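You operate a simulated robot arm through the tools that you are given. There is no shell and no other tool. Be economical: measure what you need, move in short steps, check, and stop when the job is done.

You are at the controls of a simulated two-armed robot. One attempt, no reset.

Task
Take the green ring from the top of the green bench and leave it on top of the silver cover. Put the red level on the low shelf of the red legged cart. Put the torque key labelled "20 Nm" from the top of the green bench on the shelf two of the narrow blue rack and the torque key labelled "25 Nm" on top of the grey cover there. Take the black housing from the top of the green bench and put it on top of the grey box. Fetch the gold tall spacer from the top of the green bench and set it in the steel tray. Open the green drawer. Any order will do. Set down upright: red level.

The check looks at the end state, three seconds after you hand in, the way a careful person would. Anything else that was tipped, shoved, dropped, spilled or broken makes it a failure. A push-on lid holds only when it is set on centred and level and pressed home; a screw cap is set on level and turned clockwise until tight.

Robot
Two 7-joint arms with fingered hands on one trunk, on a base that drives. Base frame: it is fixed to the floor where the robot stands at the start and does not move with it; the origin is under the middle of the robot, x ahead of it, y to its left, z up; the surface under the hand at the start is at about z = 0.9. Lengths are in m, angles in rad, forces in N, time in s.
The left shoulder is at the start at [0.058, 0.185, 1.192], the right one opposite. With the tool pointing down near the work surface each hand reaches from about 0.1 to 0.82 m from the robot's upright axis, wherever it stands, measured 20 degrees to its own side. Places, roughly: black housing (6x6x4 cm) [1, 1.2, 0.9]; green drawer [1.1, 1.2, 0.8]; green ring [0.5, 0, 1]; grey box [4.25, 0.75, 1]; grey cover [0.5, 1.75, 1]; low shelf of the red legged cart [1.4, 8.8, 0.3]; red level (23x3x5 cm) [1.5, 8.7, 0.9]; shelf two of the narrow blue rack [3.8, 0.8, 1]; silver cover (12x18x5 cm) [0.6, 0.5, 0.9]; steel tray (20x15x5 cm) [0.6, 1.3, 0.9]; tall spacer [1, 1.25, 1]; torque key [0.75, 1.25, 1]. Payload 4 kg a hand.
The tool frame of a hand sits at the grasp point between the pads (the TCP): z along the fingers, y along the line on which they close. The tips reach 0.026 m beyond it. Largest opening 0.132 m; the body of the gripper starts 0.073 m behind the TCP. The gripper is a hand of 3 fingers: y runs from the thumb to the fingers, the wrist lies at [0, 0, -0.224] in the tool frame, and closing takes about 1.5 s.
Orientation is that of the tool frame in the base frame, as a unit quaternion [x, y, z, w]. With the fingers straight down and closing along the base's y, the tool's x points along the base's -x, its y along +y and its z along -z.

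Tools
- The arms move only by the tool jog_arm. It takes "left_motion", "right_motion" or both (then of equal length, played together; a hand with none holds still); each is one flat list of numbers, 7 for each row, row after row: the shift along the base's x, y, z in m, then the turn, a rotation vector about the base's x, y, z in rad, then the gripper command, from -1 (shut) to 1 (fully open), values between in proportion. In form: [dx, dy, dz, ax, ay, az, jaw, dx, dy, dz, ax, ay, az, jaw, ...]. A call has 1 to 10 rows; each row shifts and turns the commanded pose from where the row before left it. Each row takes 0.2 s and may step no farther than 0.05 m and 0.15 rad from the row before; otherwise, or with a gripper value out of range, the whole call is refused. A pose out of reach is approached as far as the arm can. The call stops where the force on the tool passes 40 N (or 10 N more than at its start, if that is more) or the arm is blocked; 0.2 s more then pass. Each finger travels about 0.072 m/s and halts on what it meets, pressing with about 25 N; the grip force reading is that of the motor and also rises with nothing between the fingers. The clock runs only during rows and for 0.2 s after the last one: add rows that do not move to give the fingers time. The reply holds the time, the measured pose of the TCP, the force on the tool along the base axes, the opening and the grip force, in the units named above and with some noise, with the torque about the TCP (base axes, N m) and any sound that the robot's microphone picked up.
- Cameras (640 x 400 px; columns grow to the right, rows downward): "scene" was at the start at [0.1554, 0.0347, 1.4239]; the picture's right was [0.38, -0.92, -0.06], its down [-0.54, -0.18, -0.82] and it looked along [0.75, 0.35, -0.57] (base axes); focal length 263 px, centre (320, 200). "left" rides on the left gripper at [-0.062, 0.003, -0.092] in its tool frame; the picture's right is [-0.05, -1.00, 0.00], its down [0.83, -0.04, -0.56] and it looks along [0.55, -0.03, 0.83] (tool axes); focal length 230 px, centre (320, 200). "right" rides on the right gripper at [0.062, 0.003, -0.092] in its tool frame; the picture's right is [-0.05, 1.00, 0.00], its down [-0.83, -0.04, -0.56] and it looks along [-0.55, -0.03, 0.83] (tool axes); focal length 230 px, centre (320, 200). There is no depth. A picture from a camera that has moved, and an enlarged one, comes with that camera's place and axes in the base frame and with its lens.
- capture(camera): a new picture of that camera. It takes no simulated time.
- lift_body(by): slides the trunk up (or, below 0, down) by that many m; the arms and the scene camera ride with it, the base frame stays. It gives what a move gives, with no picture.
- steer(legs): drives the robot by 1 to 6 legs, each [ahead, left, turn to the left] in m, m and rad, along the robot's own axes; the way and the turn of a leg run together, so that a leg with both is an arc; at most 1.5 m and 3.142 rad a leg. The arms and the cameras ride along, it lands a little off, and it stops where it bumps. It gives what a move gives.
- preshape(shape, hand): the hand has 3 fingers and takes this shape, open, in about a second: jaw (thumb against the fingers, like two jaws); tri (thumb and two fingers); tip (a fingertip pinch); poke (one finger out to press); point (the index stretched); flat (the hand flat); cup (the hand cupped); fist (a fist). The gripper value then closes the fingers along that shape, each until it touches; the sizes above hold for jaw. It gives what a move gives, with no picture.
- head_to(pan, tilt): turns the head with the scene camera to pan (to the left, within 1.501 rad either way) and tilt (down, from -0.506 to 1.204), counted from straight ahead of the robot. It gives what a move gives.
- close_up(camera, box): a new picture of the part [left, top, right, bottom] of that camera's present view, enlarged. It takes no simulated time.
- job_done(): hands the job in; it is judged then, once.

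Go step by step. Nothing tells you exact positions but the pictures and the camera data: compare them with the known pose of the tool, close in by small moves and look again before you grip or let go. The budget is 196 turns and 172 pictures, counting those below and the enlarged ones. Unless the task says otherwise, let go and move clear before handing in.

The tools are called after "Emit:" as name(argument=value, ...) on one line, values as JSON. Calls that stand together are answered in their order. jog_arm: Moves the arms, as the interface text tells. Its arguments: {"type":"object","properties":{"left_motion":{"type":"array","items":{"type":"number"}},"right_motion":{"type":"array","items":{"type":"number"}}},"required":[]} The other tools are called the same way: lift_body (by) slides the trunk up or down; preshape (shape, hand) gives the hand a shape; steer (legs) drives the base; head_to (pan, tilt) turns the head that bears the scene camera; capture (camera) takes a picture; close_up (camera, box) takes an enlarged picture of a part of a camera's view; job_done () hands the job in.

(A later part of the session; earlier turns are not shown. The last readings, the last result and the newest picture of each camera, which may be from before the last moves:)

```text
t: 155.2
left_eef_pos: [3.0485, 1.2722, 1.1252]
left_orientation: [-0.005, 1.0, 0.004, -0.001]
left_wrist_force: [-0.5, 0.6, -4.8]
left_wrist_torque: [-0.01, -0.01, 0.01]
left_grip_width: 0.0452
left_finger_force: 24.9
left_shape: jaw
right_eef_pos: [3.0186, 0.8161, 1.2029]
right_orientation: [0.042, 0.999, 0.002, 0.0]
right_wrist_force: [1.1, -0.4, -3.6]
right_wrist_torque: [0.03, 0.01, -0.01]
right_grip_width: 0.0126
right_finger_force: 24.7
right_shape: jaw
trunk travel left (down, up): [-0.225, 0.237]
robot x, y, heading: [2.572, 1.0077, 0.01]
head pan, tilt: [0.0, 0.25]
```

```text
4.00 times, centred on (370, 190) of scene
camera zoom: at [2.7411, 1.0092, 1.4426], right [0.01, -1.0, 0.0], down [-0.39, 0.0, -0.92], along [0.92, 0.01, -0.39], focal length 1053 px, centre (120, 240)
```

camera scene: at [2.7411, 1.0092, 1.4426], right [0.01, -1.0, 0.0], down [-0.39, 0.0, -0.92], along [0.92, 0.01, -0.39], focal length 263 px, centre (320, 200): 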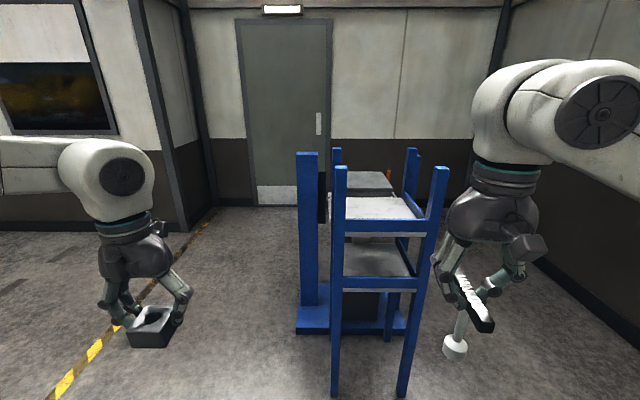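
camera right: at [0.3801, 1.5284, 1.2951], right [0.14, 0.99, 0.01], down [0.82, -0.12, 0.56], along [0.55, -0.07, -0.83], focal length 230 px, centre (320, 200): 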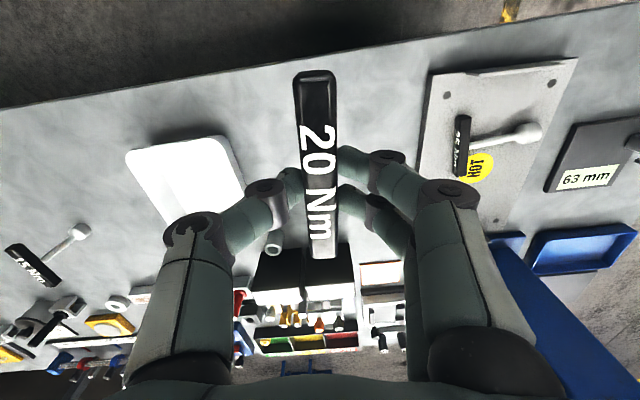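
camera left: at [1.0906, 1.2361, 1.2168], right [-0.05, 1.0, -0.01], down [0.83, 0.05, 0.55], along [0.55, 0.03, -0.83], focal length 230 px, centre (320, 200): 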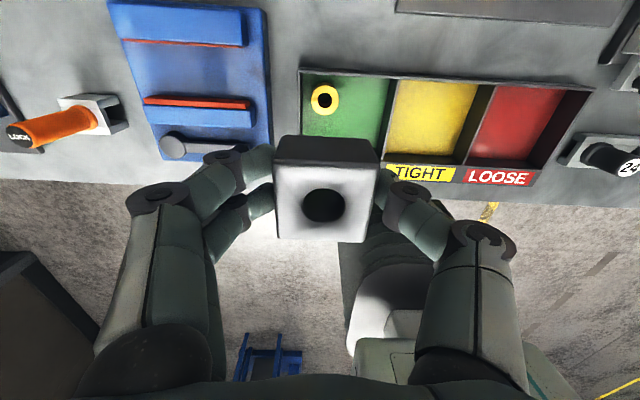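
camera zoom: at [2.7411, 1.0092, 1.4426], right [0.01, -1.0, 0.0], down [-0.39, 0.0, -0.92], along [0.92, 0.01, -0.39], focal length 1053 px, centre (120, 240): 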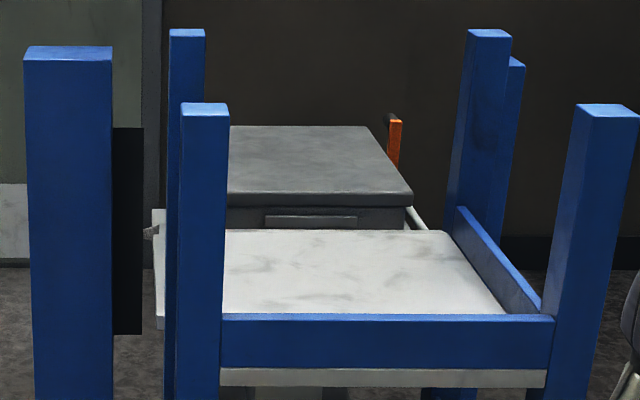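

Shelf two is the upper board, at about z = 0.97, x 3.62–3.88, y 0.68–0.92, with a raised rail. I'll raise the trunk, drive up and look down at it.

Emit:
lift_body(by=0.12)

Emit:
steer(legs=[[0.5, 0, -0.01]])

Emit:
head_to(pan=-0.25, tilt=0.45)

Emit:
capture(camera="scene")

Emit:
capture(camera="right")

```text
t: 156.7
left_eef_pos: [3.0492, 1.2722, 1.2455]
left_orientation: [-0.004, 1.0, 0.004, -0.001]
left_wrist_force: [0.7, 0.0, -4.7]
left_wrist_torque: [0.03, -0.05, 0.0]
left_grip_width: 0.0455
left_finger_force: 24.5
left_shape: jaw
right_eef_pos: [3.018, 0.8166, 1.3225]
right_orientation: [0.042, 0.999, 0.003, 0.0]
right_wrist_force: [1.1, 0.2, -4.0]
right_wrist_torque: [0.02, 0.01, 0.01]
right_grip_width: 0.0126
right_finger_force: 24.9
right_shape: jaw
trunk travel left (down, up): [-0.345, 0.117]
robot x, y, heading: [2.5728, 1.0072, 0.013]
head pan, tilt: [0.0, 0.25]
```

```text
t: 159.6
left_eef_pos: [3.5438, 1.2684, 1.245]
left_orientation: [0.003, 1.0, 0.003, 0.0]
left_wrist_force: [-1.0, -0.4, -5.2]
left_wrist_torque: [-0.01, -0.01, 0.01]
left_grip_width: 0.0453
left_finger_force: 25.1
left_shape: jaw
right_eef_pos: [3.5069, 0.8131, 1.3248]
right_orientation: [0.048, 0.999, 0.003, 0.001]
right_wrist_force: [-0.6, 0.1, -3.3]
right_wrist_torque: [-0.01, 0.0, 0.02]
right_grip_width: 0.0125
right_finger_force: 25.3
right_shape: jaw
trunk travel left (down, up): [-0.345, 0.117]
robot x, y, heading: [3.0674, 1.0112, 0.001]
head pan, tilt: [0.0, 0.25]
```

```text
t: 160.3
left_eef_pos: [3.5465, 1.2693, 1.2446]
left_orientation: [0.002, 1.0, 0.003, -0.002]
left_wrist_force: [-0.3, -0.8, -4.7]
left_wrist_torque: [0.04, -0.02, 0.02]
left_grip_width: 0.0453
left_finger_force: 24.7
left_shape: jaw
right_eef_pos: [3.5108, 0.8121, 1.3237]
right_orientation: [0.048, 0.999, 0.002, 0.0]
right_wrist_force: [-0.2, 0.2, -3.3]
right_wrist_torque: [0.01, 0.0, -0.02]
right_grip_width: 0.0129
right_finger_force: 25.0
right_shape: jaw
trunk travel left (down, up): [-0.345, 0.117]
robot x, y, heading: [3.0659, 1.0108, -0.003]
head pan, tilt: [-0.25, 0.45]
```

```text
61 pictures are left
camera scene: at [3.1669, 0.9871, 1.5613], right [-0.25, -0.97, 0.01], down [-0.46, 0.11, -0.88], along [0.86, -0.22, -0.47], focal length 263 px, centre (320, 200)
```

scene: 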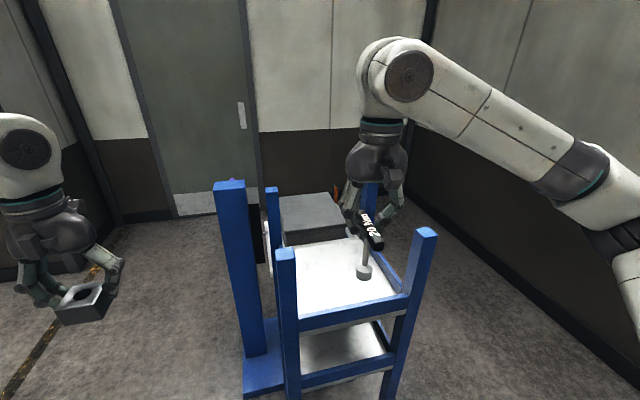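

```text
60 pictures are left
camera right: at [3.4481, 0.8214, 1.4149], right [0.15, 0.99, 0.01], down [0.82, -0.13, 0.55], along [0.55, -0.08, -0.83], focal length 230 px, centre (320, 200)
```

right: 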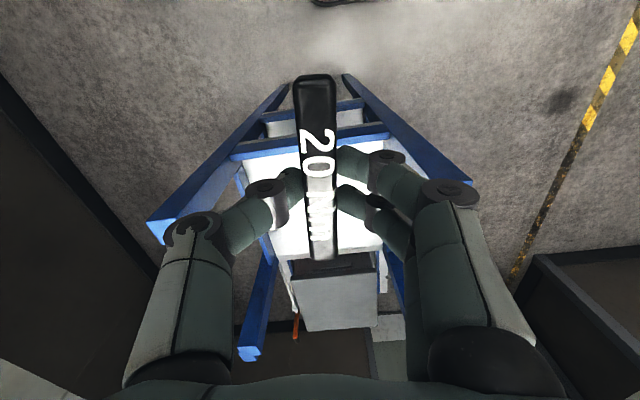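

The shelf board spans x 3.60–3.92 and y 0.65–0.92. I'll carry the key to [3.72, 0.785] and start down.

Emit:
jog_arm(right_motion=[0.042, -0.006, 0, 0, 0, 0, -1, 0.042, -0.006, 0, 0, 0, 0, -1, 0.042, -0.005, 0, 0, 0, 0, -1, 0.042, -0.005, 0, 0, 0, 0, -1, 0.042, -0.005, 0, 0, 0, 0, -1, 0, 0, -0.05, 0, 0, 0, -1, 0, 0, -0.05, 0, 0, 0, -1, 0, 0, -0.05, 0, 0, 0, -1, 0, 0, -0.03, 0, 0, 0, -1, 0, 0, 0, 0, 0, 0, -1])

Emit:
close_up(camera="scene", box=[250, 170, 442, 330])

```text
t: 162.5
left_eef_pos: [3.5456, 1.2695, 1.2447]
left_orientation: [0.003, 1.0, 0.004, -0.001]
left_wrist_force: [-0.4, 0.7, -5.8]
left_wrist_torque: [-0.01, -0.01, -0.04]
left_grip_width: 0.0454
left_finger_force: 25.2
left_shape: jaw
right_eef_pos: [3.7185, 0.7857, 1.1429]
right_orientation: [0.048, 0.999, 0.002, 0.001]
right_wrist_force: [0.5, 0.2, -2.9]
right_wrist_torque: [-0.04, 0.01, -0.01]
right_grip_width: 0.0127
right_finger_force: 25.0
right_shape: jaw
trunk travel left (down, up): [-0.345, 0.117]
robot x, y, heading: [3.0646, 1.0069, -0.003]
head pan, tilt: [-0.25, 0.45]
```

```text
2.50 times, centred on (346, 250) of scene
camera zoom: at [3.1659, 0.9872, 1.5614], right [-0.25, -0.97, 0.01], down [-0.45, 0.11, -0.88], along [0.86, -0.22, -0.47], focal length 658 px, centre (255, 75)
```

zoom: 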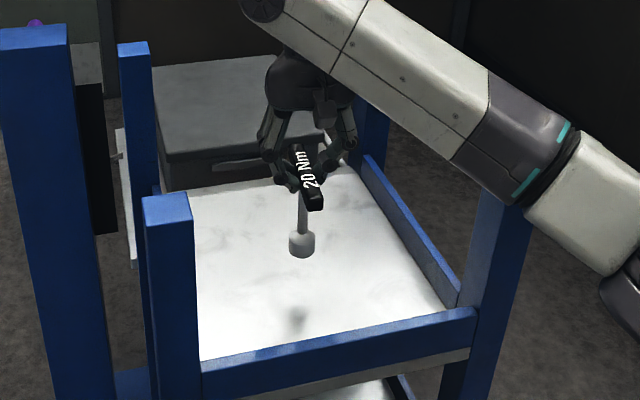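

Emit:
jog_arm(right_motion=[0, 0, -0.015, 0, 0, 0, -1, 0, 0, -0.01, 0, 0, 0, -1, 0, 0, -0.005, 0, 0, 0, -1, 0, 0, 0, 0, 0, 0, -1])

Emit:
close_up(camera="scene", box=[310, 210, 406, 290])

```text
t: 163.5
left_eef_pos: [3.5466, 1.2696, 1.2442]
left_orientation: [0.002, 1.0, 0.003, 0.0]
left_wrist_force: [0.1, 0.1, -5.2]
left_wrist_torque: [0.02, -0.02, 0.0]
left_grip_width: 0.0453
left_finger_force: 24.9
left_shape: jaw
right_eef_pos: [3.7186, 0.7859, 1.1131]
right_orientation: [0.048, 0.999, 0.003, 0.001]
right_wrist_force: [0.5, -0.3, -3.6]
right_wrist_torque: [-0.03, -0.04, 0.01]
right_grip_width: 0.0126
right_finger_force: 25.1
right_shape: jaw
trunk travel left (down, up): [-0.345, 0.117]
robot x, y, heading: [3.0665, 1.0124, -0.002]
head pan, tilt: [-0.25, 0.45]
```

```text
5.00 times, centred on (358, 250) of scene
camera zoom: at [3.1663, 0.987, 1.5614], right [-0.25, -0.97, 0.01], down [-0.46, 0.11, -0.88], along [0.86, -0.22, -0.47], focal length 1316 px, centre (130, -50)
```

zoom: 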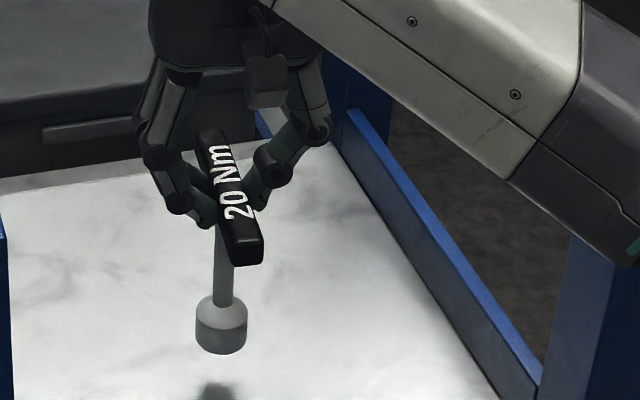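

Emit:
jog_arm(right_motion=[0, 0, -0.008, 0, 0, 0, -1, 0, 0, -0.006, 0, 0, 0, -1, 0, 0, -0.004, 0, 0, 0, -1, 0, 0, 0, 0, 0, 0, -1])

Emit:
jog_arm(right_motion=[0, 0, -0.003, 0, 0, 0, -1, 0, 0, 0, 0, 0, 0, -1])

Emit:
jog_arm(right_motion=[0, 0, -0.003, 0, 0, 0, -1, 0, 0, 0, 0, 0, 0, -1])

Emit:
close_up(camera="scene", box=[310, 210, 406, 290])

```text
t: 164.5
left_eef_pos: [3.546, 1.2699, 1.2444]
left_orientation: [0.002, 1.0, 0.004, -0.002]
left_wrist_force: [-0.6, 0.1, -4.5]
left_wrist_torque: [0.01, -0.04, 0.02]
left_grip_width: 0.0454
left_finger_force: 24.9
left_shape: jaw
right_eef_pos: [3.7198, 0.7865, 1.0933]
right_orientation: [0.048, 0.999, 0.002, 0.0]
right_wrist_force: [-0.9, -0.6, -3.6]
right_wrist_torque: [-0.02, 0.0, 0.04]
right_grip_width: 0.0123
right_finger_force: 24.8
right_shape: jaw
trunk travel left (down, up): [-0.345, 0.117]
robot x, y, heading: [3.0642, 1.0138, -0.01]
head pan, tilt: [-0.25, 0.45]
```

```text
t: 165.1
left_eef_pos: [3.545, 1.2683, 1.2447]
left_orientation: [0.002, 1.0, 0.004, -0.002]
left_wrist_force: [0.1, 0.2, -5.1]
left_wrist_torque: [0.03, -0.01, 0.02]
left_grip_width: 0.0453
left_finger_force: 25.2
left_shape: jaw
right_eef_pos: [3.7188, 0.7862, 1.092]
right_orientation: [0.048, 0.999, 0.002, 0.0]
right_wrist_force: [0.3, -1.2, -3.5]
right_wrist_torque: [0.01, 0.01, -0.02]
right_grip_width: 0.0126
right_finger_force: 24.6
right_shape: jaw
trunk travel left (down, up): [-0.345, 0.117]
robot x, y, heading: [3.0625, 1.0084, -0.005]
head pan, tilt: [-0.25, 0.45]
```

```text
t: 165.7
left_eef_pos: [3.5452, 1.2696, 1.2449]
left_orientation: [0.002, 1.0, 0.003, -0.001]
left_wrist_force: [-0.2, 0.3, -5.2]
left_wrist_torque: [0.0, -0.07, -0.03]
left_grip_width: 0.0452
left_finger_force: 24.8
left_shape: jaw
right_eef_pos: [3.7188, 0.7854, 1.0893]
right_orientation: [0.048, 0.999, 0.003, 0.0]
right_wrist_force: [0.0, -0.3, -3.1]
right_wrist_torque: [0.02, 0.01, 0.03]
right_grip_width: 0.0124
right_finger_force: 24.9
right_shape: jaw
trunk travel left (down, up): [-0.345, 0.117]
robot x, y, heading: [3.0693, 1.0076, -0.001]
head pan, tilt: [-0.25, 0.45]
```

```text
5.00 times, centred on (358, 250) of scene
camera zoom: at [3.1662, 0.9871, 1.5614], right [-0.25, -0.97, 0.01], down [-0.46, 0.11, -0.88], along [0.86, -0.22, -0.47], focal length 1316 px, centre (130, -50)
```

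zoom: 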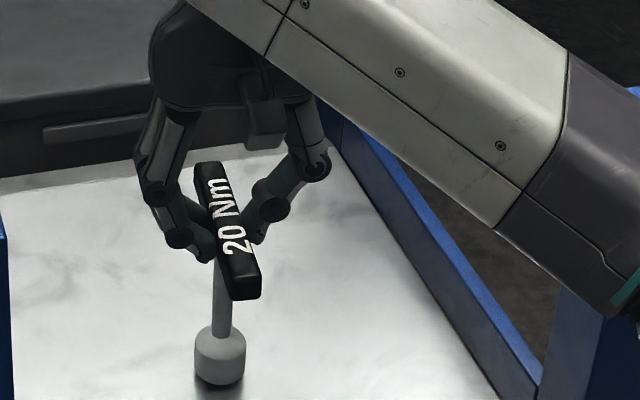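

Emit:
jog_arm(right_motion=[0, 0, -0.002, 0, 0, 0, -1, 0, 0, -0.002, 0, 0, 0, -1, 0, 0, 0, 0, 0, 0, -1])

Emit:
jog_arm(right_motion=[0, 0, -0.002, 0, 0, 0, -1, 0, 0, 0, 0, 0, 0, -1])

Emit:
jog_arm(right_motion=[0, 0, -0.002, 0, 0, 0, -1, 0, 0, 0, 0, 0, 0, -1])

```text
t: 166.5
left_eef_pos: [3.5451, 1.2695, 1.2451]
left_orientation: [0.002, 1.0, 0.003, -0.002]
left_wrist_force: [0.9, 0.8, -4.0]
left_wrist_torque: [-0.01, -0.05, 0.01]
left_grip_width: 0.0453
left_finger_force: 25.2
left_shape: jaw
right_eef_pos: [3.7189, 0.7859, 1.0844]
right_orientation: [0.048, 0.999, 0.003, 0.0]
right_wrist_force: [-0.5, 0.4, -3.6]
right_wrist_torque: [0.02, -0.03, -0.01]
right_grip_width: 0.0125
right_finger_force: 25.0
right_shape: jaw
trunk travel left (down, up): [-0.345, 0.117]
robot x, y, heading: [3.0682, 1.0071, -0.003]
head pan, tilt: [-0.25, 0.45]
```

```text
t: 167.1
left_eef_pos: [3.5461, 1.269, 1.2441]
left_orientation: [0.003, 1.0, 0.004, -0.001]
left_wrist_force: [-0.4, 0.6, -4.3]
left_wrist_torque: [0.05, -0.03, 0.02]
left_grip_width: 0.0454
left_finger_force: 25.2
left_shape: jaw
right_eef_pos: [3.7187, 0.787, 1.0838]
right_orientation: [0.048, 0.999, 0.003, 0.001]
right_wrist_force: [-0.4, -0.7, 0.1]
right_wrist_torque: [0.02, 0.0, 0.03]
right_grip_width: 0.0123
right_finger_force: 24.9
right_shape: jaw
trunk travel left (down, up): [-0.345, 0.117]
robot x, y, heading: [3.0658, 1.0131, -0.003]
head pan, tilt: [-0.25, 0.45]
```

```text
t: 167.7
left_eef_pos: [3.5454, 1.2692, 1.2454]
left_orientation: [0.003, 1.0, 0.004, -0.001]
left_wrist_force: [0.7, 0.5, -4.7]
left_wrist_torque: [0.03, -0.01, 0.01]
left_grip_width: 0.0448
left_finger_force: 25.3
left_shape: jaw
right_eef_pos: [3.7186, 0.7865, 1.0825]
right_orientation: [0.048, 0.999, 0.003, 0.002]
right_wrist_force: [0.8, -1.8, 6.4]
right_wrist_torque: [0.0, 0.0, 0.0]
right_grip_width: 0.0126
right_finger_force: 25.5
right_shape: jaw
trunk travel left (down, up): [-0.345, 0.117]
robot x, y, heading: [3.0692, 1.0133, 0.003]
head pan, tilt: [-0.25, 0.45]
```

The base is seated on the shelf. I'll ease off and open slowly.

Emit:
jog_arm(right_motion=[0, 0, 0.001, 0, 0, 0, -1, 0, 0, 0, 0, 0, 0, -0.7, 0, 0, 0, 0, 0, 0, -0.5, 0, 0, 0, 0, 0, 0, -0.3, 0, 0, 0, 0, 0, 0, -0.1, 0, 0, 0, 0, 0, 0, -0.1])

Emit:
close_up(camera="scene", box=[310, 210, 406, 290])

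```text
t: 169.1
left_eef_pos: [3.5445, 1.2693, 1.2446]
left_orientation: [0.002, 1.0, 0.004, -0.001]
left_wrist_force: [-0.8, 0.5, -4.3]
left_wrist_torque: [-0.02, -0.02, -0.02]
left_grip_width: 0.0451
left_finger_force: 24.9
left_shape: jaw
right_eef_pos: [3.719, 0.7852, 1.0813]
right_orientation: [0.047, 0.999, 0.002, 0.0]
right_wrist_force: [-0.4, 0.3, 0.7]
right_wrist_torque: [-0.04, 0.02, 0.0]
right_grip_width: 0.059
right_finger_force: 0.2
right_shape: jaw
trunk travel left (down, up): [-0.345, 0.117]
robot x, y, heading: [3.0666, 1.0102, -0.001]
head pan, tilt: [-0.25, 0.45]
```

```text
5.00 times, centred on (358, 250) of scene
camera zoom: at [3.1659, 0.9873, 1.5614], right [-0.25, -0.97, 0.01], down [-0.45, 0.11, -0.88], along [0.86, -0.22, -0.47], focal length 1316 px, centre (130, -50)
```

zoom: 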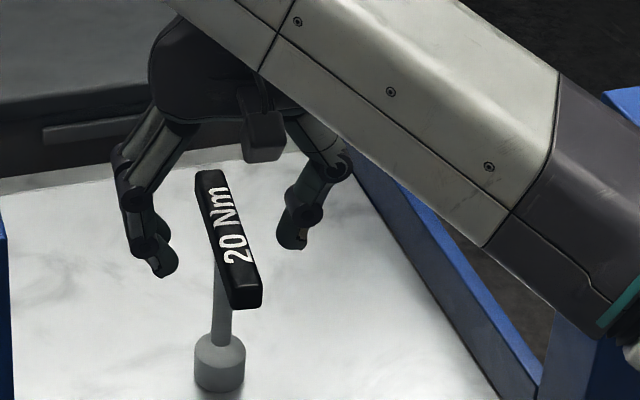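

The key stands on shelf two. I'll lift the right hand clear, retract, and look at the grey box beyond.

Emit:
jog_arm(right_motion=[0, 0, 0.04, 0, 0, 0, 0, 0, 0, 0.05, 0, 0, 0, 0.2, 0, 0, 0.05, 0, 0, 0, 0.2, 0, 0, 0.05, 0, 0, 0, 0.2, -0.04, 0, 0.02, 0, 0, 0, 0.2, -0.05, 0, 0, 0, 0, 0, 0.2, -0.05, 0, 0, 0, 0, 0, 0.2, -0.05, 0, 0, 0, 0, 0, 0.2, -0.05, -0.02, 0, 0, 0, 0, 0.2, -0.04, -0.02, 0, 0, 0, 0, 0.2])

Emit:
head_to(pan=-0.1, tilt=0.3)

Emit:
capture(camera="scene")

```text
refused: row 9 steps farther than a row can; nothing moved
```

```text
t: 169.8
left_eef_pos: [3.545, 1.2685, 1.2439]
left_orientation: [0.003, 1.0, 0.004, -0.001]
left_wrist_force: [-0.3, -0.3, -5.2]
left_wrist_torque: [0.01, -0.01, 0.0]
left_grip_width: 0.0451
left_finger_force: 24.7
left_shape: jaw
right_eef_pos: [3.7191, 0.7858, 1.0813]
right_orientation: [0.048, 0.999, 0.003, 0.0]
right_wrist_force: [0.1, -0.3, 0.4]
right_wrist_torque: [-0.01, 0.0, 0.03]
right_grip_width: 0.059
right_finger_force: 0.1
right_shape: jaw
trunk travel left (down, up): [-0.345, 0.117]
robot x, y, heading: [3.0655, 1.0126, -0.002]
head pan, tilt: [-0.099, 0.3]
```

```text
55 pictures are left
camera scene: at [3.1701, 1.0006, 1.5751], right [-0.1, -0.99, 0.0], down [-0.33, 0.03, -0.94], along [0.94, -0.1, -0.33], focal length 263 px, centre (320, 200)
```

scene: 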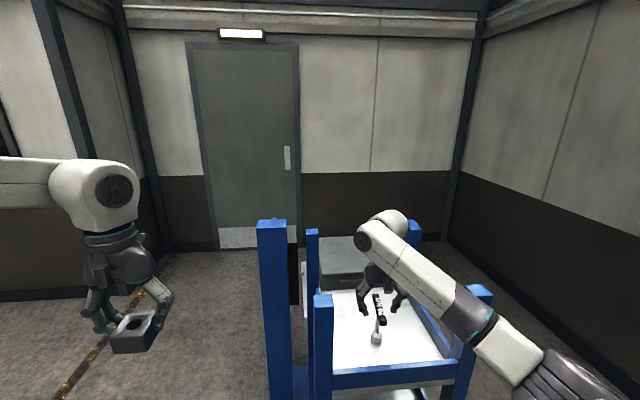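

Emit:
jog_arm(right_motion=[0, 0, 0.04, 0, 0, 0, 0, 0, 0, 0.05, 0, 0, 0, 0.2, 0, 0, 0.05, 0, 0, 0, 0.2, 0, 0, 0.05, 0, 0, 0, 0.2, -0.04, 0, 0.02, 0, 0, 0, 0.2, -0.05, 0, 0, 0, 0, 0, 0.2, -0.05, 0, 0, 0, 0, 0, 0.2, -0.05, 0, 0, 0, 0, 0, 0.2, -0.05, 0, 0, 0, 0, 0, 0.2, -0.05, 0, 0, 0, 0, 0, 0.2])

Emit:
steer(legs=[[-0.1, 0.64, 0], [1.15, 0, 0], [0, 0, -1.571]])

Emit:
head_to(pan=0.1, tilt=0.5)

Emit:
capture(camera="scene")

```text
t: 172.0
left_eef_pos: [3.5432, 1.2691, 1.2454]
left_orientation: [0.001, 1.0, 0.003, 0.0]
left_wrist_force: [-0.9, -0.4, -4.3]
left_wrist_torque: [0.04, -0.04, -0.03]
left_grip_width: 0.0456
left_finger_force: 24.7
left_shape: jaw
right_eef_pos: [3.4267, 0.7852, 1.2929]
right_orientation: [0.048, 0.999, 0.002, 0.001]
right_wrist_force: [-0.4, 0.4, 0.3]
right_wrist_torque: [0.03, 0.0, 0.01]
right_grip_width: 0.0787
right_finger_force: 0.0
right_shape: jaw
trunk travel left (down, up): [-0.345, 0.117]
robot x, y, heading: [3.0636, 1.0069, -0.005]
head pan, tilt: [-0.099, 0.3]
```

```text
t: 184.9
left_eef_pos: [4.3709, 1.1741, 1.2449]
left_orientation: [0.705, 0.709, 0.003, 0.002]
left_wrist_force: [0.4, -0.1, -5.4]
left_wrist_torque: [-0.05, -0.01, -0.03]
left_grip_width: 0.0448
left_finger_force: 24.9
left_shape: jaw
right_eef_pos: [3.8859, 1.2879, 1.2922]
right_orientation: [0.737, 0.676, 0.0, 0.003]
right_wrist_force: [0.8, -0.4, 0.8]
right_wrist_torque: [0.02, -0.01, 0.02]
right_grip_width: 0.0785
right_finger_force: 0.1
right_shape: jaw
trunk travel left (down, up): [-0.345, 0.117]
robot x, y, heading: [4.1076, 1.6494, -1.56]
head pan, tilt: [-0.099, 0.3]
```

```text
t: 185.6
left_eef_pos: [4.3714, 1.1744, 1.2441]
left_orientation: [0.705, 0.71, 0.003, 0.002]
left_wrist_force: [0.7, 0.4, -4.0]
left_wrist_torque: [0.0, 0.0, -0.03]
left_grip_width: 0.0451
left_finger_force: 25.1
left_shape: jaw
right_eef_pos: [3.885, 1.2866, 1.2923]
right_orientation: [0.737, 0.676, 0.002, 0.003]
right_wrist_force: [0.1, 0.4, 0.1]
right_wrist_torque: [0.0, 0.0, 0.02]
right_grip_width: 0.0787
right_finger_force: 0.0
right_shape: jaw
trunk travel left (down, up): [-0.345, 0.117]
robot x, y, heading: [4.1085, 1.6521, -1.565]
head pan, tilt: [0.099, 0.499]
```

```text
54 pictures are left
camera scene: at [4.1164, 1.548, 1.5569], right [-0.99, -0.11, 0.0], down [-0.05, 0.51, -0.86], along [0.09, -0.85, -0.51], focal length 263 px, centre (320, 200)
```

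scene: 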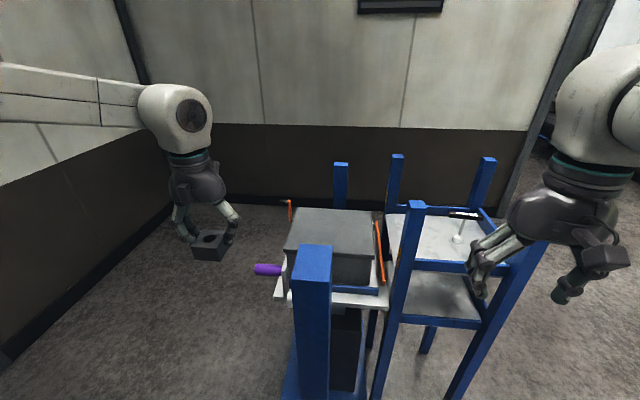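

The grey box is on a stand beside the rack, and the key stands on its shelf. I'll zoom in on the box.

Emit:
close_up(camera="scene", box=[240, 180, 400, 320])

```text
2.86 times, centred on (320, 250) of scene
camera zoom: at [4.1164, 1.548, 1.5569], right [-0.99, -0.11, 0.0], down [-0.05, 0.51, -0.86], along [0.09, -0.85, -0.51], focal length 752 px, centre (320, 57)
```

zoom: 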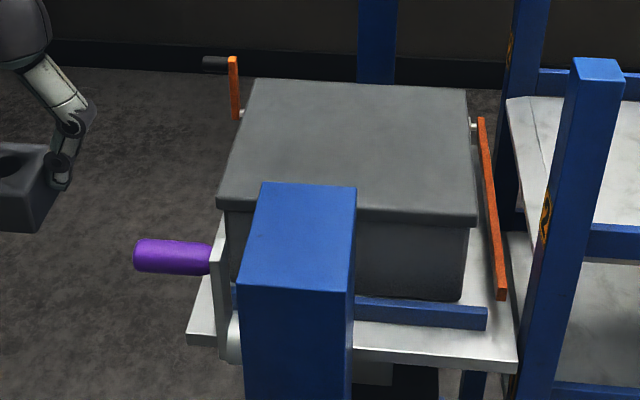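

The box top is about 31 x 28 cm, centred near [4.16, 0.75] at z about 0.95. I'll drive 0.14 m closer and bring the housing over it.

Emit:
steer(legs=[[0.14, 0, 0]])

Emit:
jog_arm(left_motion=[-0.024, -0.034, 0, 0, 0, 0, -1, -0.024, -0.034, 0, 0, 0, 0, -1, -0.024, -0.034, 0, 0, 0, 0, -1, -0.024, -0.034, 0, 0, 0, 0, -1, -0.024, -0.034, 0, 0, 0, 0, -1, -0.024, -0.034, 0, 0, 0, 0, -1, -0.024, -0.034, 0, 0, 0, 0, -1, -0.024, -0.034, 0, 0, 0, 0, -1, 0, 0, -0.05, 0, 0, 0, -1, 0, 0, -0.05, 0, 0, 0, -1])

Emit:
capture(camera="left")

Emit:
close_up(camera="scene", box=[240, 130, 400, 290])

```text
t: 186.9
left_eef_pos: [4.3727, 1.0354, 1.2456]
left_orientation: [0.705, 0.709, 0.003, 0.003]
left_wrist_force: [-0.6, 0.8, -5.4]
left_wrist_torque: [-0.02, -0.01, -0.03]
left_grip_width: 0.0448
left_finger_force: 24.7
left_shape: jaw
right_eef_pos: [3.8873, 1.1487, 1.2934]
right_orientation: [0.736, 0.677, 0.001, 0.004]
right_wrist_force: [-0.2, -1.0, 0.3]
right_wrist_torque: [-0.02, -0.04, -0.03]
right_grip_width: 0.0787
right_finger_force: 0.1
right_shape: jaw
trunk travel left (down, up): [-0.345, 0.117]
robot x, y, heading: [4.1081, 1.5109, -1.565]
head pan, tilt: [0.099, 0.499]
```

```text
t: 189.1
left_eef_pos: [4.2947, 0.9231, 1.1438]
left_orientation: [0.705, 0.709, 0.003, 0.001]
left_wrist_force: [0.1, -0.6, -5.5]
left_wrist_torque: [0.01, 0.05, 0.01]
left_grip_width: 0.0445
left_finger_force: 25.6
left_shape: jaw
left hand out of reach, approached as far as the arm can: row 4, 5, 6, 7, 8
right_eef_pos: [3.8878, 1.1446, 1.2917]
right_orientation: [0.737, 0.676, 0.002, 0.002]
right_wrist_force: [0.1, -0.7, -0.5]
right_wrist_torque: [0.02, -0.04, 0.01]
right_grip_width: 0.0788
right_finger_force: 0.1
right_shape: jaw
trunk travel left (down, up): [-0.345, 0.117]
robot x, y, heading: [4.1114, 1.5102, -1.565]
head pan, tilt: [0.099, 0.499]
```

```text
52 pictures are left
camera left: at [4.299, 0.8621, 1.2337], right [-1.0, -0.06, -0.01], down [-0.05, 0.83, 0.56], along [-0.03, 0.56, -0.83], focal length 230 px, centre (320, 200)
```

left: 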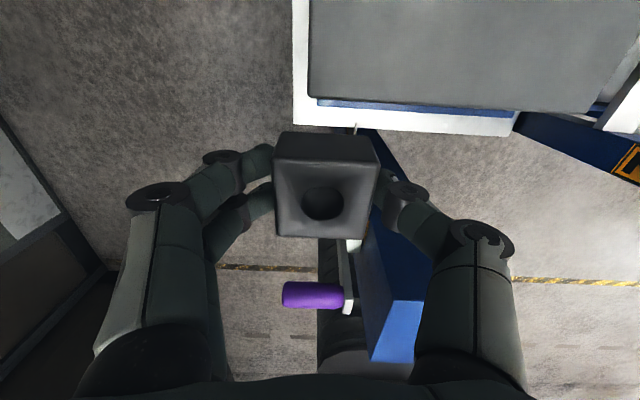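

```text
2.50 times, centred on (320, 210) of scene
camera zoom: at [4.1183, 1.406, 1.5567], right [-0.99, -0.11, 0.0], down [-0.05, 0.51, -0.86], along [0.09, -0.85, -0.51], focal length 658 px, centre (320, 175)
```

zoom: 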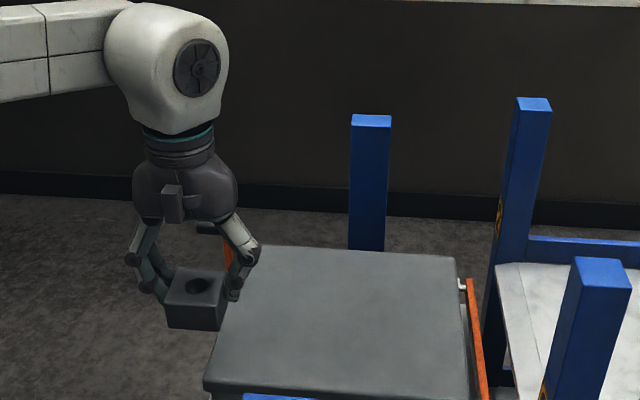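

The reach was limited at that height, so I'll lower a bit and continue inward over the box.

Emit:
jog_arm(left_motion=[0, 0, -0.045, 0, 0, 0, -1, -0.02, -0.034, 0, 0, 0, 0, -1, -0.02, -0.034, 0, 0, 0, 0, -1, -0.03, -0.034, 0, 0, 0, 0, -1, -0.03, -0.034, 0, 0, 0, 0, -1, -0.02, 0, -0.02, 0, 0, 0, -1, 0, 0, 0, 0, 0, 0, -1])

Emit:
close_up(camera="scene", box=[240, 150, 400, 290])

```text
t: 190.7
left_eef_pos: [4.2925, 0.9347, 1.1034]
left_orientation: [0.705, 0.709, 0.001, 0.002]
left_wrist_force: [0.7, 0.7, -5.6]
left_wrist_torque: [-0.04, -0.03, 0.03]
left_grip_width: 0.0449
left_finger_force: 25.5
left_shape: jaw
left hand out of reach, approached as far as the arm can: row 1, 2, 3, 4, 5, 6
right_eef_pos: [3.887, 1.1446, 1.2924]
right_orientation: [0.737, 0.676, 0.001, 0.003]
right_wrist_force: [0.0, -0.9, -0.2]
right_wrist_torque: [0.01, -0.01, 0.02]
right_grip_width: 0.0787
right_finger_force: 0.1
right_shape: jaw
trunk travel left (down, up): [-0.345, 0.117]
robot x, y, heading: [4.1079, 1.5111, -1.562]
head pan, tilt: [0.099, 0.499]
```

```text
2.86 times, centred on (320, 220) of scene
camera zoom: at [4.1177, 1.4072, 1.5569], right [-0.99, -0.11, 0.0], down [-0.05, 0.51, -0.86], along [0.09, -0.85, -0.51], focal length 752 px, centre (320, 143)
```

zoom: 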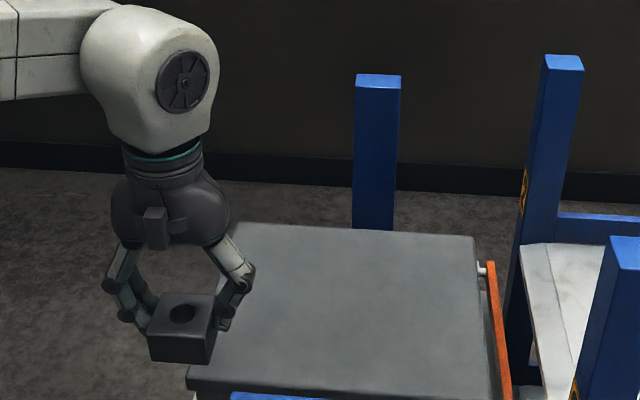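

The arm can't reach further in at this lateral offset; it reaches farther out to its own side. I'll shift the robot to its right so the target lies more to its left.

Emit:
steer(legs=[[0.03, -0.24, 0]])

Emit:
jog_arm(left_motion=[0.03, 0, 0, 0, 0, 0, -1, 0.03, -0.01, 0, 0, 0, 0, -1, 0.03, -0.02, 0, 0, 0, 0, -1, 0.03, -0.02, 0, 0, 0, 0, -1, 0, -0.03, 0, 0, 0, 0, -1, 0, 0, 0, 0, 0, 0, -1])

Emit:
capture(camera="left")

```text
t: 192.5
left_eef_pos: [4.0532, 0.9033, 1.1032]
left_orientation: [0.705, 0.709, 0.001, 0.001]
left_wrist_force: [0.8, -0.1, -5.2]
left_wrist_torque: [-0.02, -0.01, -0.01]
left_grip_width: 0.0446
left_finger_force: 25.3
left_shape: jaw
right_eef_pos: [3.649, 1.1144, 1.2926]
right_orientation: [0.737, 0.676, 0.002, 0.002]
right_wrist_force: [-0.1, 0.9, -0.2]
right_wrist_torque: [0.01, 0.05, -0.01]
right_grip_width: 0.0786
right_finger_force: 0.1
right_shape: jaw
trunk travel left (down, up): [-0.345, 0.117]
robot x, y, heading: [3.8671, 1.4791, -1.566]
head pan, tilt: [0.099, 0.499]
```

```text
t: 193.9
left_eef_pos: [4.1762, 0.8294, 1.1057]
left_orientation: [0.705, 0.709, 0.001, 0.002]
left_wrist_force: [0.1, 0.4, -4.5]
left_wrist_torque: [-0.02, -0.01, -0.02]
left_grip_width: 0.0447
left_finger_force: 25.2
left_shape: jaw
left hand out of reach, approached as far as the arm can: row 5
right_eef_pos: [3.6465, 1.1134, 1.2928]
right_orientation: [0.737, 0.676, 0.002, 0.004]
right_wrist_force: [0.3, 0.5, -0.1]
right_wrist_torque: [-0.04, -0.02, 0.02]
right_grip_width: 0.0789
right_finger_force: 0.0
right_shape: jaw
trunk travel left (down, up): [-0.345, 0.117]
robot x, y, heading: [3.8718, 1.4807, -1.56]
head pan, tilt: [0.099, 0.499]
```

```text
49 pictures are left
camera left: at [4.1789, 0.7691, 1.1978], right [-1.0, -0.06, 0.0], down [-0.05, 0.83, 0.55], along [-0.03, 0.55, -0.83], focal length 230 px, centre (320, 200)
```

left: 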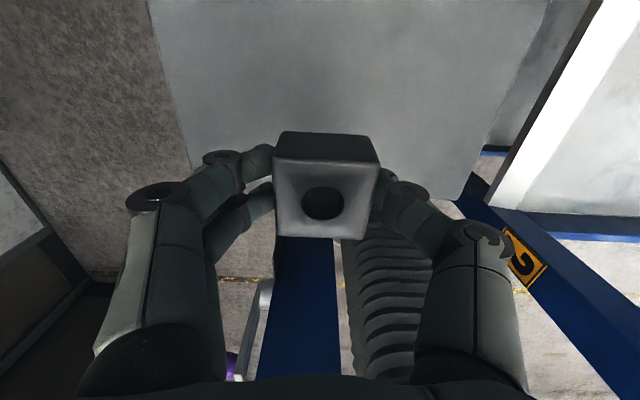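

The rack post shows "2" at the upper shelf, which confirms shelf two. The housing is over the box but near its edge, so I'll drive 5 cm closer and lower.

Emit:
steer(legs=[[0.05, 0, 0]])

Emit:
jog_arm(left_motion=[0, 0, -0.04, 0, 0, 0, -1, 0, 0, -0.035, 0, 0, 0, -1, 0, 0, 0, 0, 0, 0, -1])

Emit:
capture(camera="left")

Emit:
close_up(camera="scene", box=[160, 150, 320, 290])

```text
t: 194.8
left_eef_pos: [4.1812, 0.804, 1.1035]
left_orientation: [0.702, 0.712, 0.0, 0.001]
left_wrist_force: [0.5, -0.8, -6.1]
left_wrist_torque: [-0.01, 0.04, -0.01]
left_grip_width: 0.0445
left_finger_force: 25.2
left_shape: jaw
right_eef_pos: [3.6526, 1.0832, 1.292]
right_orientation: [0.734, 0.679, 0.0, 0.001]
right_wrist_force: [0.6, 0.2, -0.2]
right_wrist_torque: [0.03, -0.02, -0.01]
right_grip_width: 0.0787
right_finger_force: 0.0
right_shape: jaw
trunk travel left (down, up): [-0.345, 0.117]
robot x, y, heading: [3.8685, 1.4488, -1.561]
head pan, tilt: [0.099, 0.499]
```

```text
t: 195.6
left_eef_pos: [4.1823, 0.8234, 1.038]
left_orientation: [0.702, 0.712, 0.0, 0.002]
left_wrist_force: [0.0, -0.4, -4.3]
left_wrist_torque: [-0.05, 0.0, -0.02]
left_grip_width: 0.0444
left_finger_force: 25.1
left_shape: jaw
left hand out of reach, approached as far as the arm can: row 1, 2
right_eef_pos: [3.6478, 1.0836, 1.2924]
right_orientation: [0.733, 0.68, 0.002, 0.002]
right_wrist_force: [-0.1, 0.3, -0.7]
right_wrist_torque: [-0.02, -0.05, 0.02]
right_grip_width: 0.0787
right_finger_force: 0.1
right_shape: jaw
trunk travel left (down, up): [-0.345, 0.117]
robot x, y, heading: [3.8657, 1.4491, -1.553]
head pan, tilt: [0.099, 0.499]
```

```text
48 pictures are left
camera left: at [4.1886, 0.7629, 1.1293], right [-1.0, -0.07, 0.0], down [-0.06, 0.83, 0.55], along [-0.03, 0.55, -0.83], focal length 230 px, centre (320, 200)
```

left: 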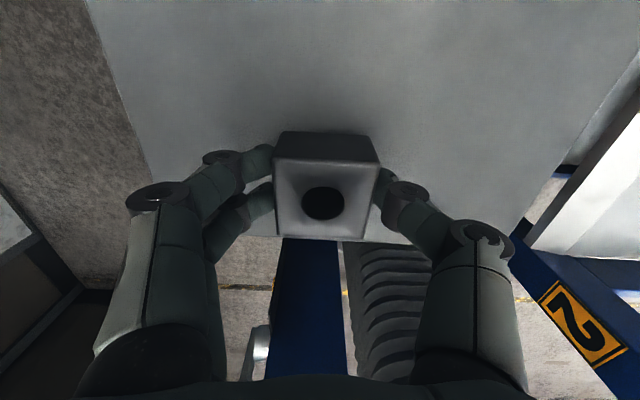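

```text
2.86 times, centred on (240, 220) of scene
camera zoom: at [3.8758, 1.347, 1.5568], right [-0.99, -0.12, 0.0], down [-0.06, 0.51, -0.86], along [0.1, -0.85, -0.51], focal length 752 px, centre (549, 143)
```

zoom: 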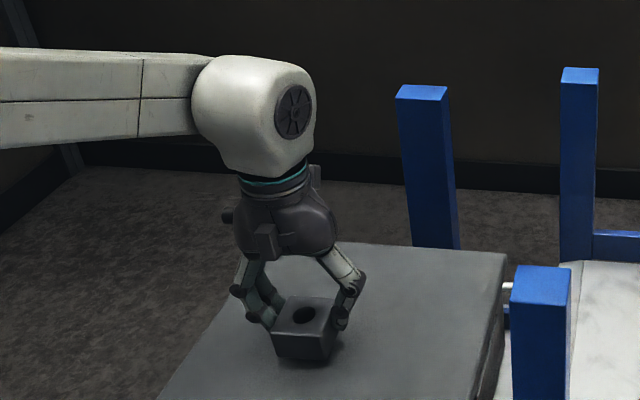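

To lower without losing reach, I'll lower the trunk instead of the arm.

Emit:
lift_body(by=-0.03)

Emit:
close_up(camera="scene", box=[190, 190, 290, 270])

```text
t: 196.4
left_eef_pos: [4.185, 0.8251, 1.0087]
left_orientation: [0.703, 0.712, 0.001, 0.001]
left_wrist_force: [-2.7, 2.0, 12.4]
left_wrist_torque: [0.09, 0.04, -0.03]
left_grip_width: 0.0466
left_finger_force: 24.8
left_shape: jaw
right_eef_pos: [3.6475, 1.0855, 1.262]
right_orientation: [0.734, 0.679, 0.001, 0.002]
right_wrist_force: [0.6, -1.0, 0.6]
right_wrist_torque: [0.03, 0.03, -0.04]
right_grip_width: 0.0788
right_finger_force: 0.0
right_shape: jaw
trunk travel left (down, up): [-0.315, 0.147]
robot x, y, heading: [3.8695, 1.4518, -1.557]
head pan, tilt: [0.099, 0.499]
```

```text
5.00 times, centred on (240, 230) of scene
camera zoom: at [3.876, 1.3366, 1.5239], right [-0.99, -0.12, -0.01], down [-0.06, 0.53, -0.85], along [0.1, -0.84, -0.53], focal length 1316 px, centre (720, 50)
```

zoom: 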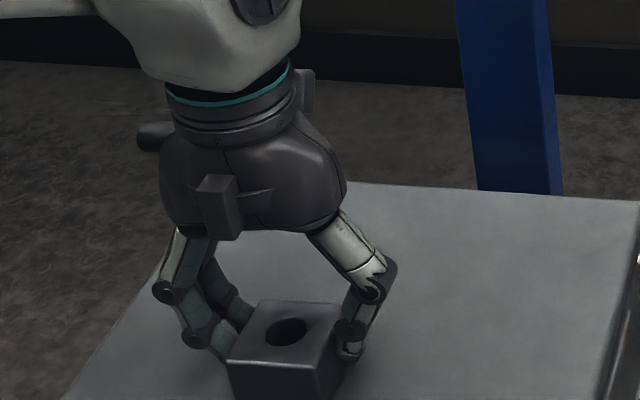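

The housing is seated on the box top. I'll relieve the force, open, and lift away.

Emit:
jog_arm(left_motion=[0, 0, 0.003, 0, 0, 0, -1, 0, 0, 0, 0, 0, 0, -0.2, 0, 0, 0, 0, 0, 0, 0.1, 0, 0, 0, 0, 0, 0, 0.3, 0, 0, 0, 0, 0, 0, 0.3, 0, 0.005, 0.03, 0, 0, 0, 0.4, 0, 0.01, 0.04, 0, 0, 0, 0.4, 0, 0.02, 0.045, 0, 0, 0, 0.4, 0, 0.01, 0.045, 0, 0, 0, 0.4])

Emit:
capture(camera="left")

```text
t: 198.4
left_eef_pos: [4.1856, 0.8707, 1.173]
left_orientation: [0.702, 0.712, 0.001, 0.004]
left_wrist_force: [-0.7, 0.6, 0.0]
left_wrist_torque: [0.02, -0.01, -0.01]
left_grip_width: 0.0917
left_finger_force: 0.1
left_shape: jaw
right_eef_pos: [3.6464, 1.0867, 1.2632]
right_orientation: [0.733, 0.68, 0.001, 0.003]
right_wrist_force: [0.3, -0.3, -0.1]
right_wrist_torque: [-0.01, -0.01, 0.0]
right_grip_width: 0.0789
right_finger_force: 0.1
right_shape: jaw
trunk travel left (down, up): [-0.315, 0.147]
robot x, y, heading: [3.863, 1.4491, -1.556]
head pan, tilt: [0.099, 0.499]
```

```text
45 pictures are left
camera left: at [4.1902, 0.8095, 1.2639], right [-1.0, -0.07, -0.01], down [-0.06, 0.83, 0.55], along [-0.03, 0.55, -0.83], focal length 230 px, centre (320, 200)
```

left: 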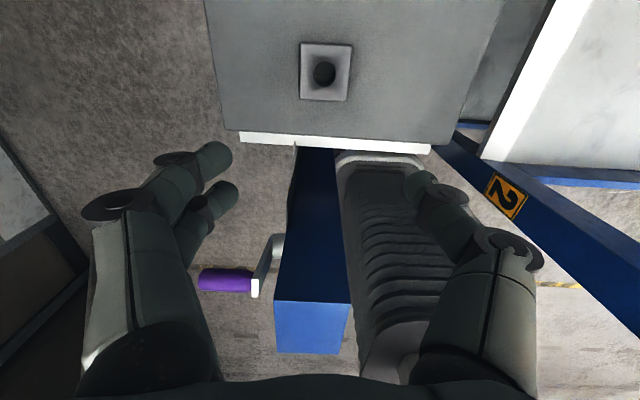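

The housing sits well on the grey box. Now I'll back off and return to the far side of the bench for the spacer and drawer.

Emit:
steer(legs=[[-0.5, 0, 0], [0, 0, -1.585], [1.0, 0, 0], [0.85, 0, 0], [0, 0.9, 0]])

Emit:
lift_body(by=-0.09)

Emit:
head_to(pan=-0.15, tilt=0.5)

Emit:
capture(camera="scene")

```text
t: 218.5
left_eef_pos: [1.4155, 0.7416, 1.1706]
left_orientation: [1.0, 0.001, -0.001, 0.002]
left_wrist_force: [0.1, 0.4, 0.1]
left_wrist_torque: [-0.02, 0.0, 0.04]
left_grip_width: 0.0919
left_finger_force: 0.1
left_shape: jaw
right_eef_pos: [1.6376, 1.2762, 1.2624]
right_orientation: [0.999, -0.044, -0.001, 0.003]
right_wrist_force: [0.2, 0.5, 0.8]
right_wrist_torque: [-0.01, -0.03, 0.0]
right_grip_width: 0.0786
right_finger_force: 0.1
right_shape: jaw
trunk travel left (down, up): [-0.315, 0.147]
robot x, y, heading: [2.0024, 1.0535, -3.135]
head pan, tilt: [0.099, 0.499]
```

```text
t: 219.7
left_eef_pos: [1.4157, 0.7416, 1.0829]
left_orientation: [1.0, 0.0, -0.002, 0.002]
left_wrist_force: [1.0, 0.8, 0.5]
left_wrist_torque: [0.0, 0.01, -0.01]
left_grip_width: 0.092
left_finger_force: 0.0
left_shape: jaw
right_eef_pos: [1.6385, 1.276, 1.1736]
right_orientation: [0.999, -0.045, -0.002, 0.003]
right_wrist_force: [0.5, -0.4, 0.3]
right_wrist_torque: [0.01, -0.01, 0.02]
right_grip_width: 0.0787
right_finger_force: 0.0
right_shape: jaw
trunk travel left (down, up): [-0.225, 0.237]
robot x, y, heading: [2.0017, 1.0526, -3.134]
head pan, tilt: [0.099, 0.499]
```

```text
t: 220.5
left_eef_pos: [1.4153, 0.7416, 1.0814]
left_orientation: [1.0, 0.002, -0.001, 0.002]
left_wrist_force: [1.1, -0.7, -0.3]
left_wrist_torque: [0.02, 0.01, 0.01]
left_grip_width: 0.0919
left_finger_force: 0.2
left_shape: jaw
right_eef_pos: [1.6376, 1.2764, 1.1722]
right_orientation: [0.999, -0.045, -0.001, 0.002]
right_wrist_force: [0.7, -0.2, -1.3]
right_wrist_torque: [-0.01, 0.04, 0.0]
right_grip_width: 0.0783
right_finger_force: 0.1
right_shape: jaw
trunk travel left (down, up): [-0.225, 0.237]
robot x, y, heading: [1.9995, 1.0531, -3.136]
head pan, tilt: [-0.15, 0.499]
```

```text
44 pictures are left
camera scene: at [1.8385, 1.0651, 1.4204], right [0.14, 0.99, 0.02], down [0.6, -0.07, -0.8], along [-0.79, 0.13, -0.6], focal length 263 px, centre (320, 200)
```

scene: 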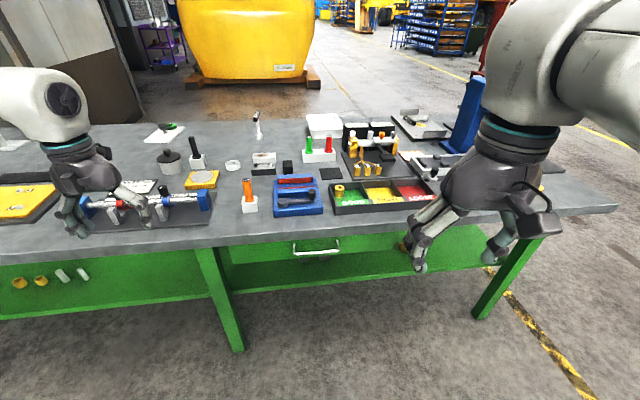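

I'll drive up and bring the right hand over the gold spacer.

Emit:
steer(legs=[[0.27, 0, 0]])

Emit:
jog_arm(right_motion=[-0.046, -0.006, 0, 0, 0, 0.045, 1, -0.046, -0.006, 0, 0, 0, 0.045, 1, -0.046, -0.006, -0.01, 0, 0, 0, 1, -0.046, -0.006, -0.02, 0, 0, 0, 0.5, -0.046, -0.006, -0.03, 0, 0, 0, 0.2, 0, 0, -0.03, 0, 0, 0, 0, 0, 0, 0, 0, 0, 0, -0.1], left_motion=[0.02, 0, 0.03, 0, 0, 0, 1, 0.02, 0, 0.03, 0, 0, 0, 1, 0.02, 0, 0.03, 0, 0, 0, 1, 0.02, 0, 0.03, 0, 0, 0, 1, 0.02, 0, 0, 0, 0, 0, 1, 0.02, 0, 0, 0, 0, 0, 1, 0, 0, 0, 0, 0, 0, 1])

Emit:
capture(camera="right")

```text
t: 222.4
left_eef_pos: [1.1488, 0.7406, 1.0826]
left_orientation: [1.0, 0.001, -0.001, 0.003]
left_wrist_force: [-0.5, -0.7, -0.3]
left_wrist_torque: [0.0, 0.0, -0.03]
left_grip_width: 0.092
left_finger_force: 0.1
left_shape: jaw
right_eef_pos: [1.3706, 1.2762, 1.1737]
right_orientation: [0.999, -0.044, -0.001, 0.003]
right_wrist_force: [0.3, 0.2, -0.4]
right_wrist_torque: [0.02, -0.02, 0.0]
right_grip_width: 0.0786
right_finger_force: 0.0
right_shape: jaw
trunk travel left (down, up): [-0.225, 0.237]
robot x, y, heading: [1.7352, 1.0544, -3.136]
head pan, tilt: [-0.15, 0.499]
```

```text
refused: row 4 steps farther than a row can; nothing moved
```

```text
43 pictures are left
camera right: at [1.4324, 1.2675, 1.2646], right [-0.14, -0.99, 0.01], down [-0.82, 0.12, 0.56], along [-0.55, 0.07, -0.83], focal length 230 px, centre (320, 200)
```

right: 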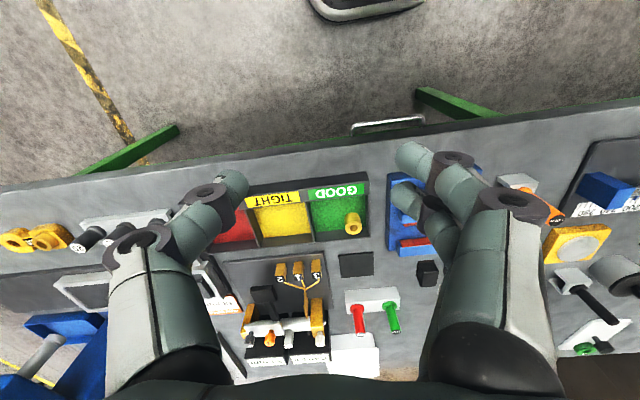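

Emit:
jog_arm(right_motion=[-0.046, -0.006, 0, 0, 0, 0.045, 1, -0.046, -0.006, 0, 0, 0, 0.045, 1, -0.046, -0.006, 0, 0, 0, 0, 1, -0.046, -0.006, 0, 0, 0, 0, 0.5, -0.046, -0.006, 0, 0, 0, 0, 0.2, 0, 0, -0.045, 0, 0, 0, 0, 0, 0, -0.045, 0, 0, 0, 0, 0, 0, 0, 0, 0, 0, 0], left_motion=[0.02, 0, 0.03, 0, 0, 0, 1, 0.02, 0, 0.03, 0, 0, 0, 1, 0.02, 0, 0.03, 0, 0, 0, 1, 0.02, 0, 0.03, 0, 0, 0, 1, 0.02, 0, 0, 0, 0, 0, 1, 0.02, 0, 0, 0, 0, 0, 1, 0, 0, 0, 0, 0, 0, 1, 0, 0, 0, 0, 0, 0, 1])

Emit:
capture(camera="right")

```text
t: 224.2
left_eef_pos: [1.2687, 0.7396, 1.2017]
left_orientation: [1.0, 0.001, -0.002, 0.002]
left_wrist_force: [0.1, 0.5, 0.6]
left_wrist_torque: [-0.02, -0.02, 0.0]
left_grip_width: 0.1319
left_finger_force: 0.1
left_shape: jaw
right_eef_pos: [1.14, 1.2453, 1.0829]
right_orientation: [1.0, 0.001, -0.002, 0.003]
right_wrist_force: [0.0, -0.6, -0.3]
right_wrist_torque: [0.01, 0.01, 0.01]
right_grip_width: 0.0668
right_finger_force: 0.0
right_shape: jaw
trunk travel left (down, up): [-0.225, 0.237]
robot x, y, heading: [1.735, 1.053, -3.143]
head pan, tilt: [-0.15, 0.499]
```

```text
42 pictures are left
camera right: at [1.2018, 1.2427, 1.1745], right [-0.05, -1.0, 0.01], down [-0.83, 0.05, 0.56], along [-0.56, 0.02, -0.83], focal length 230 px, centre (320, 200)
```

right: 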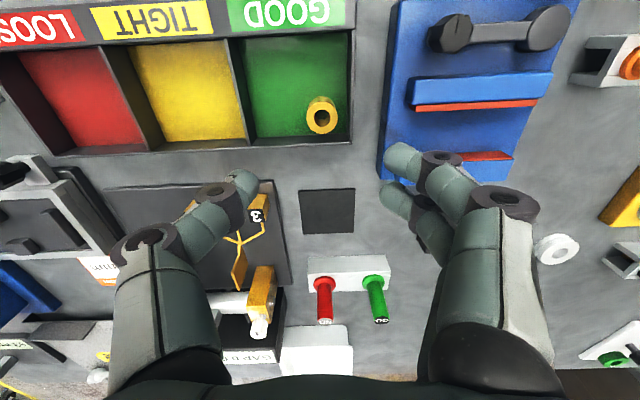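

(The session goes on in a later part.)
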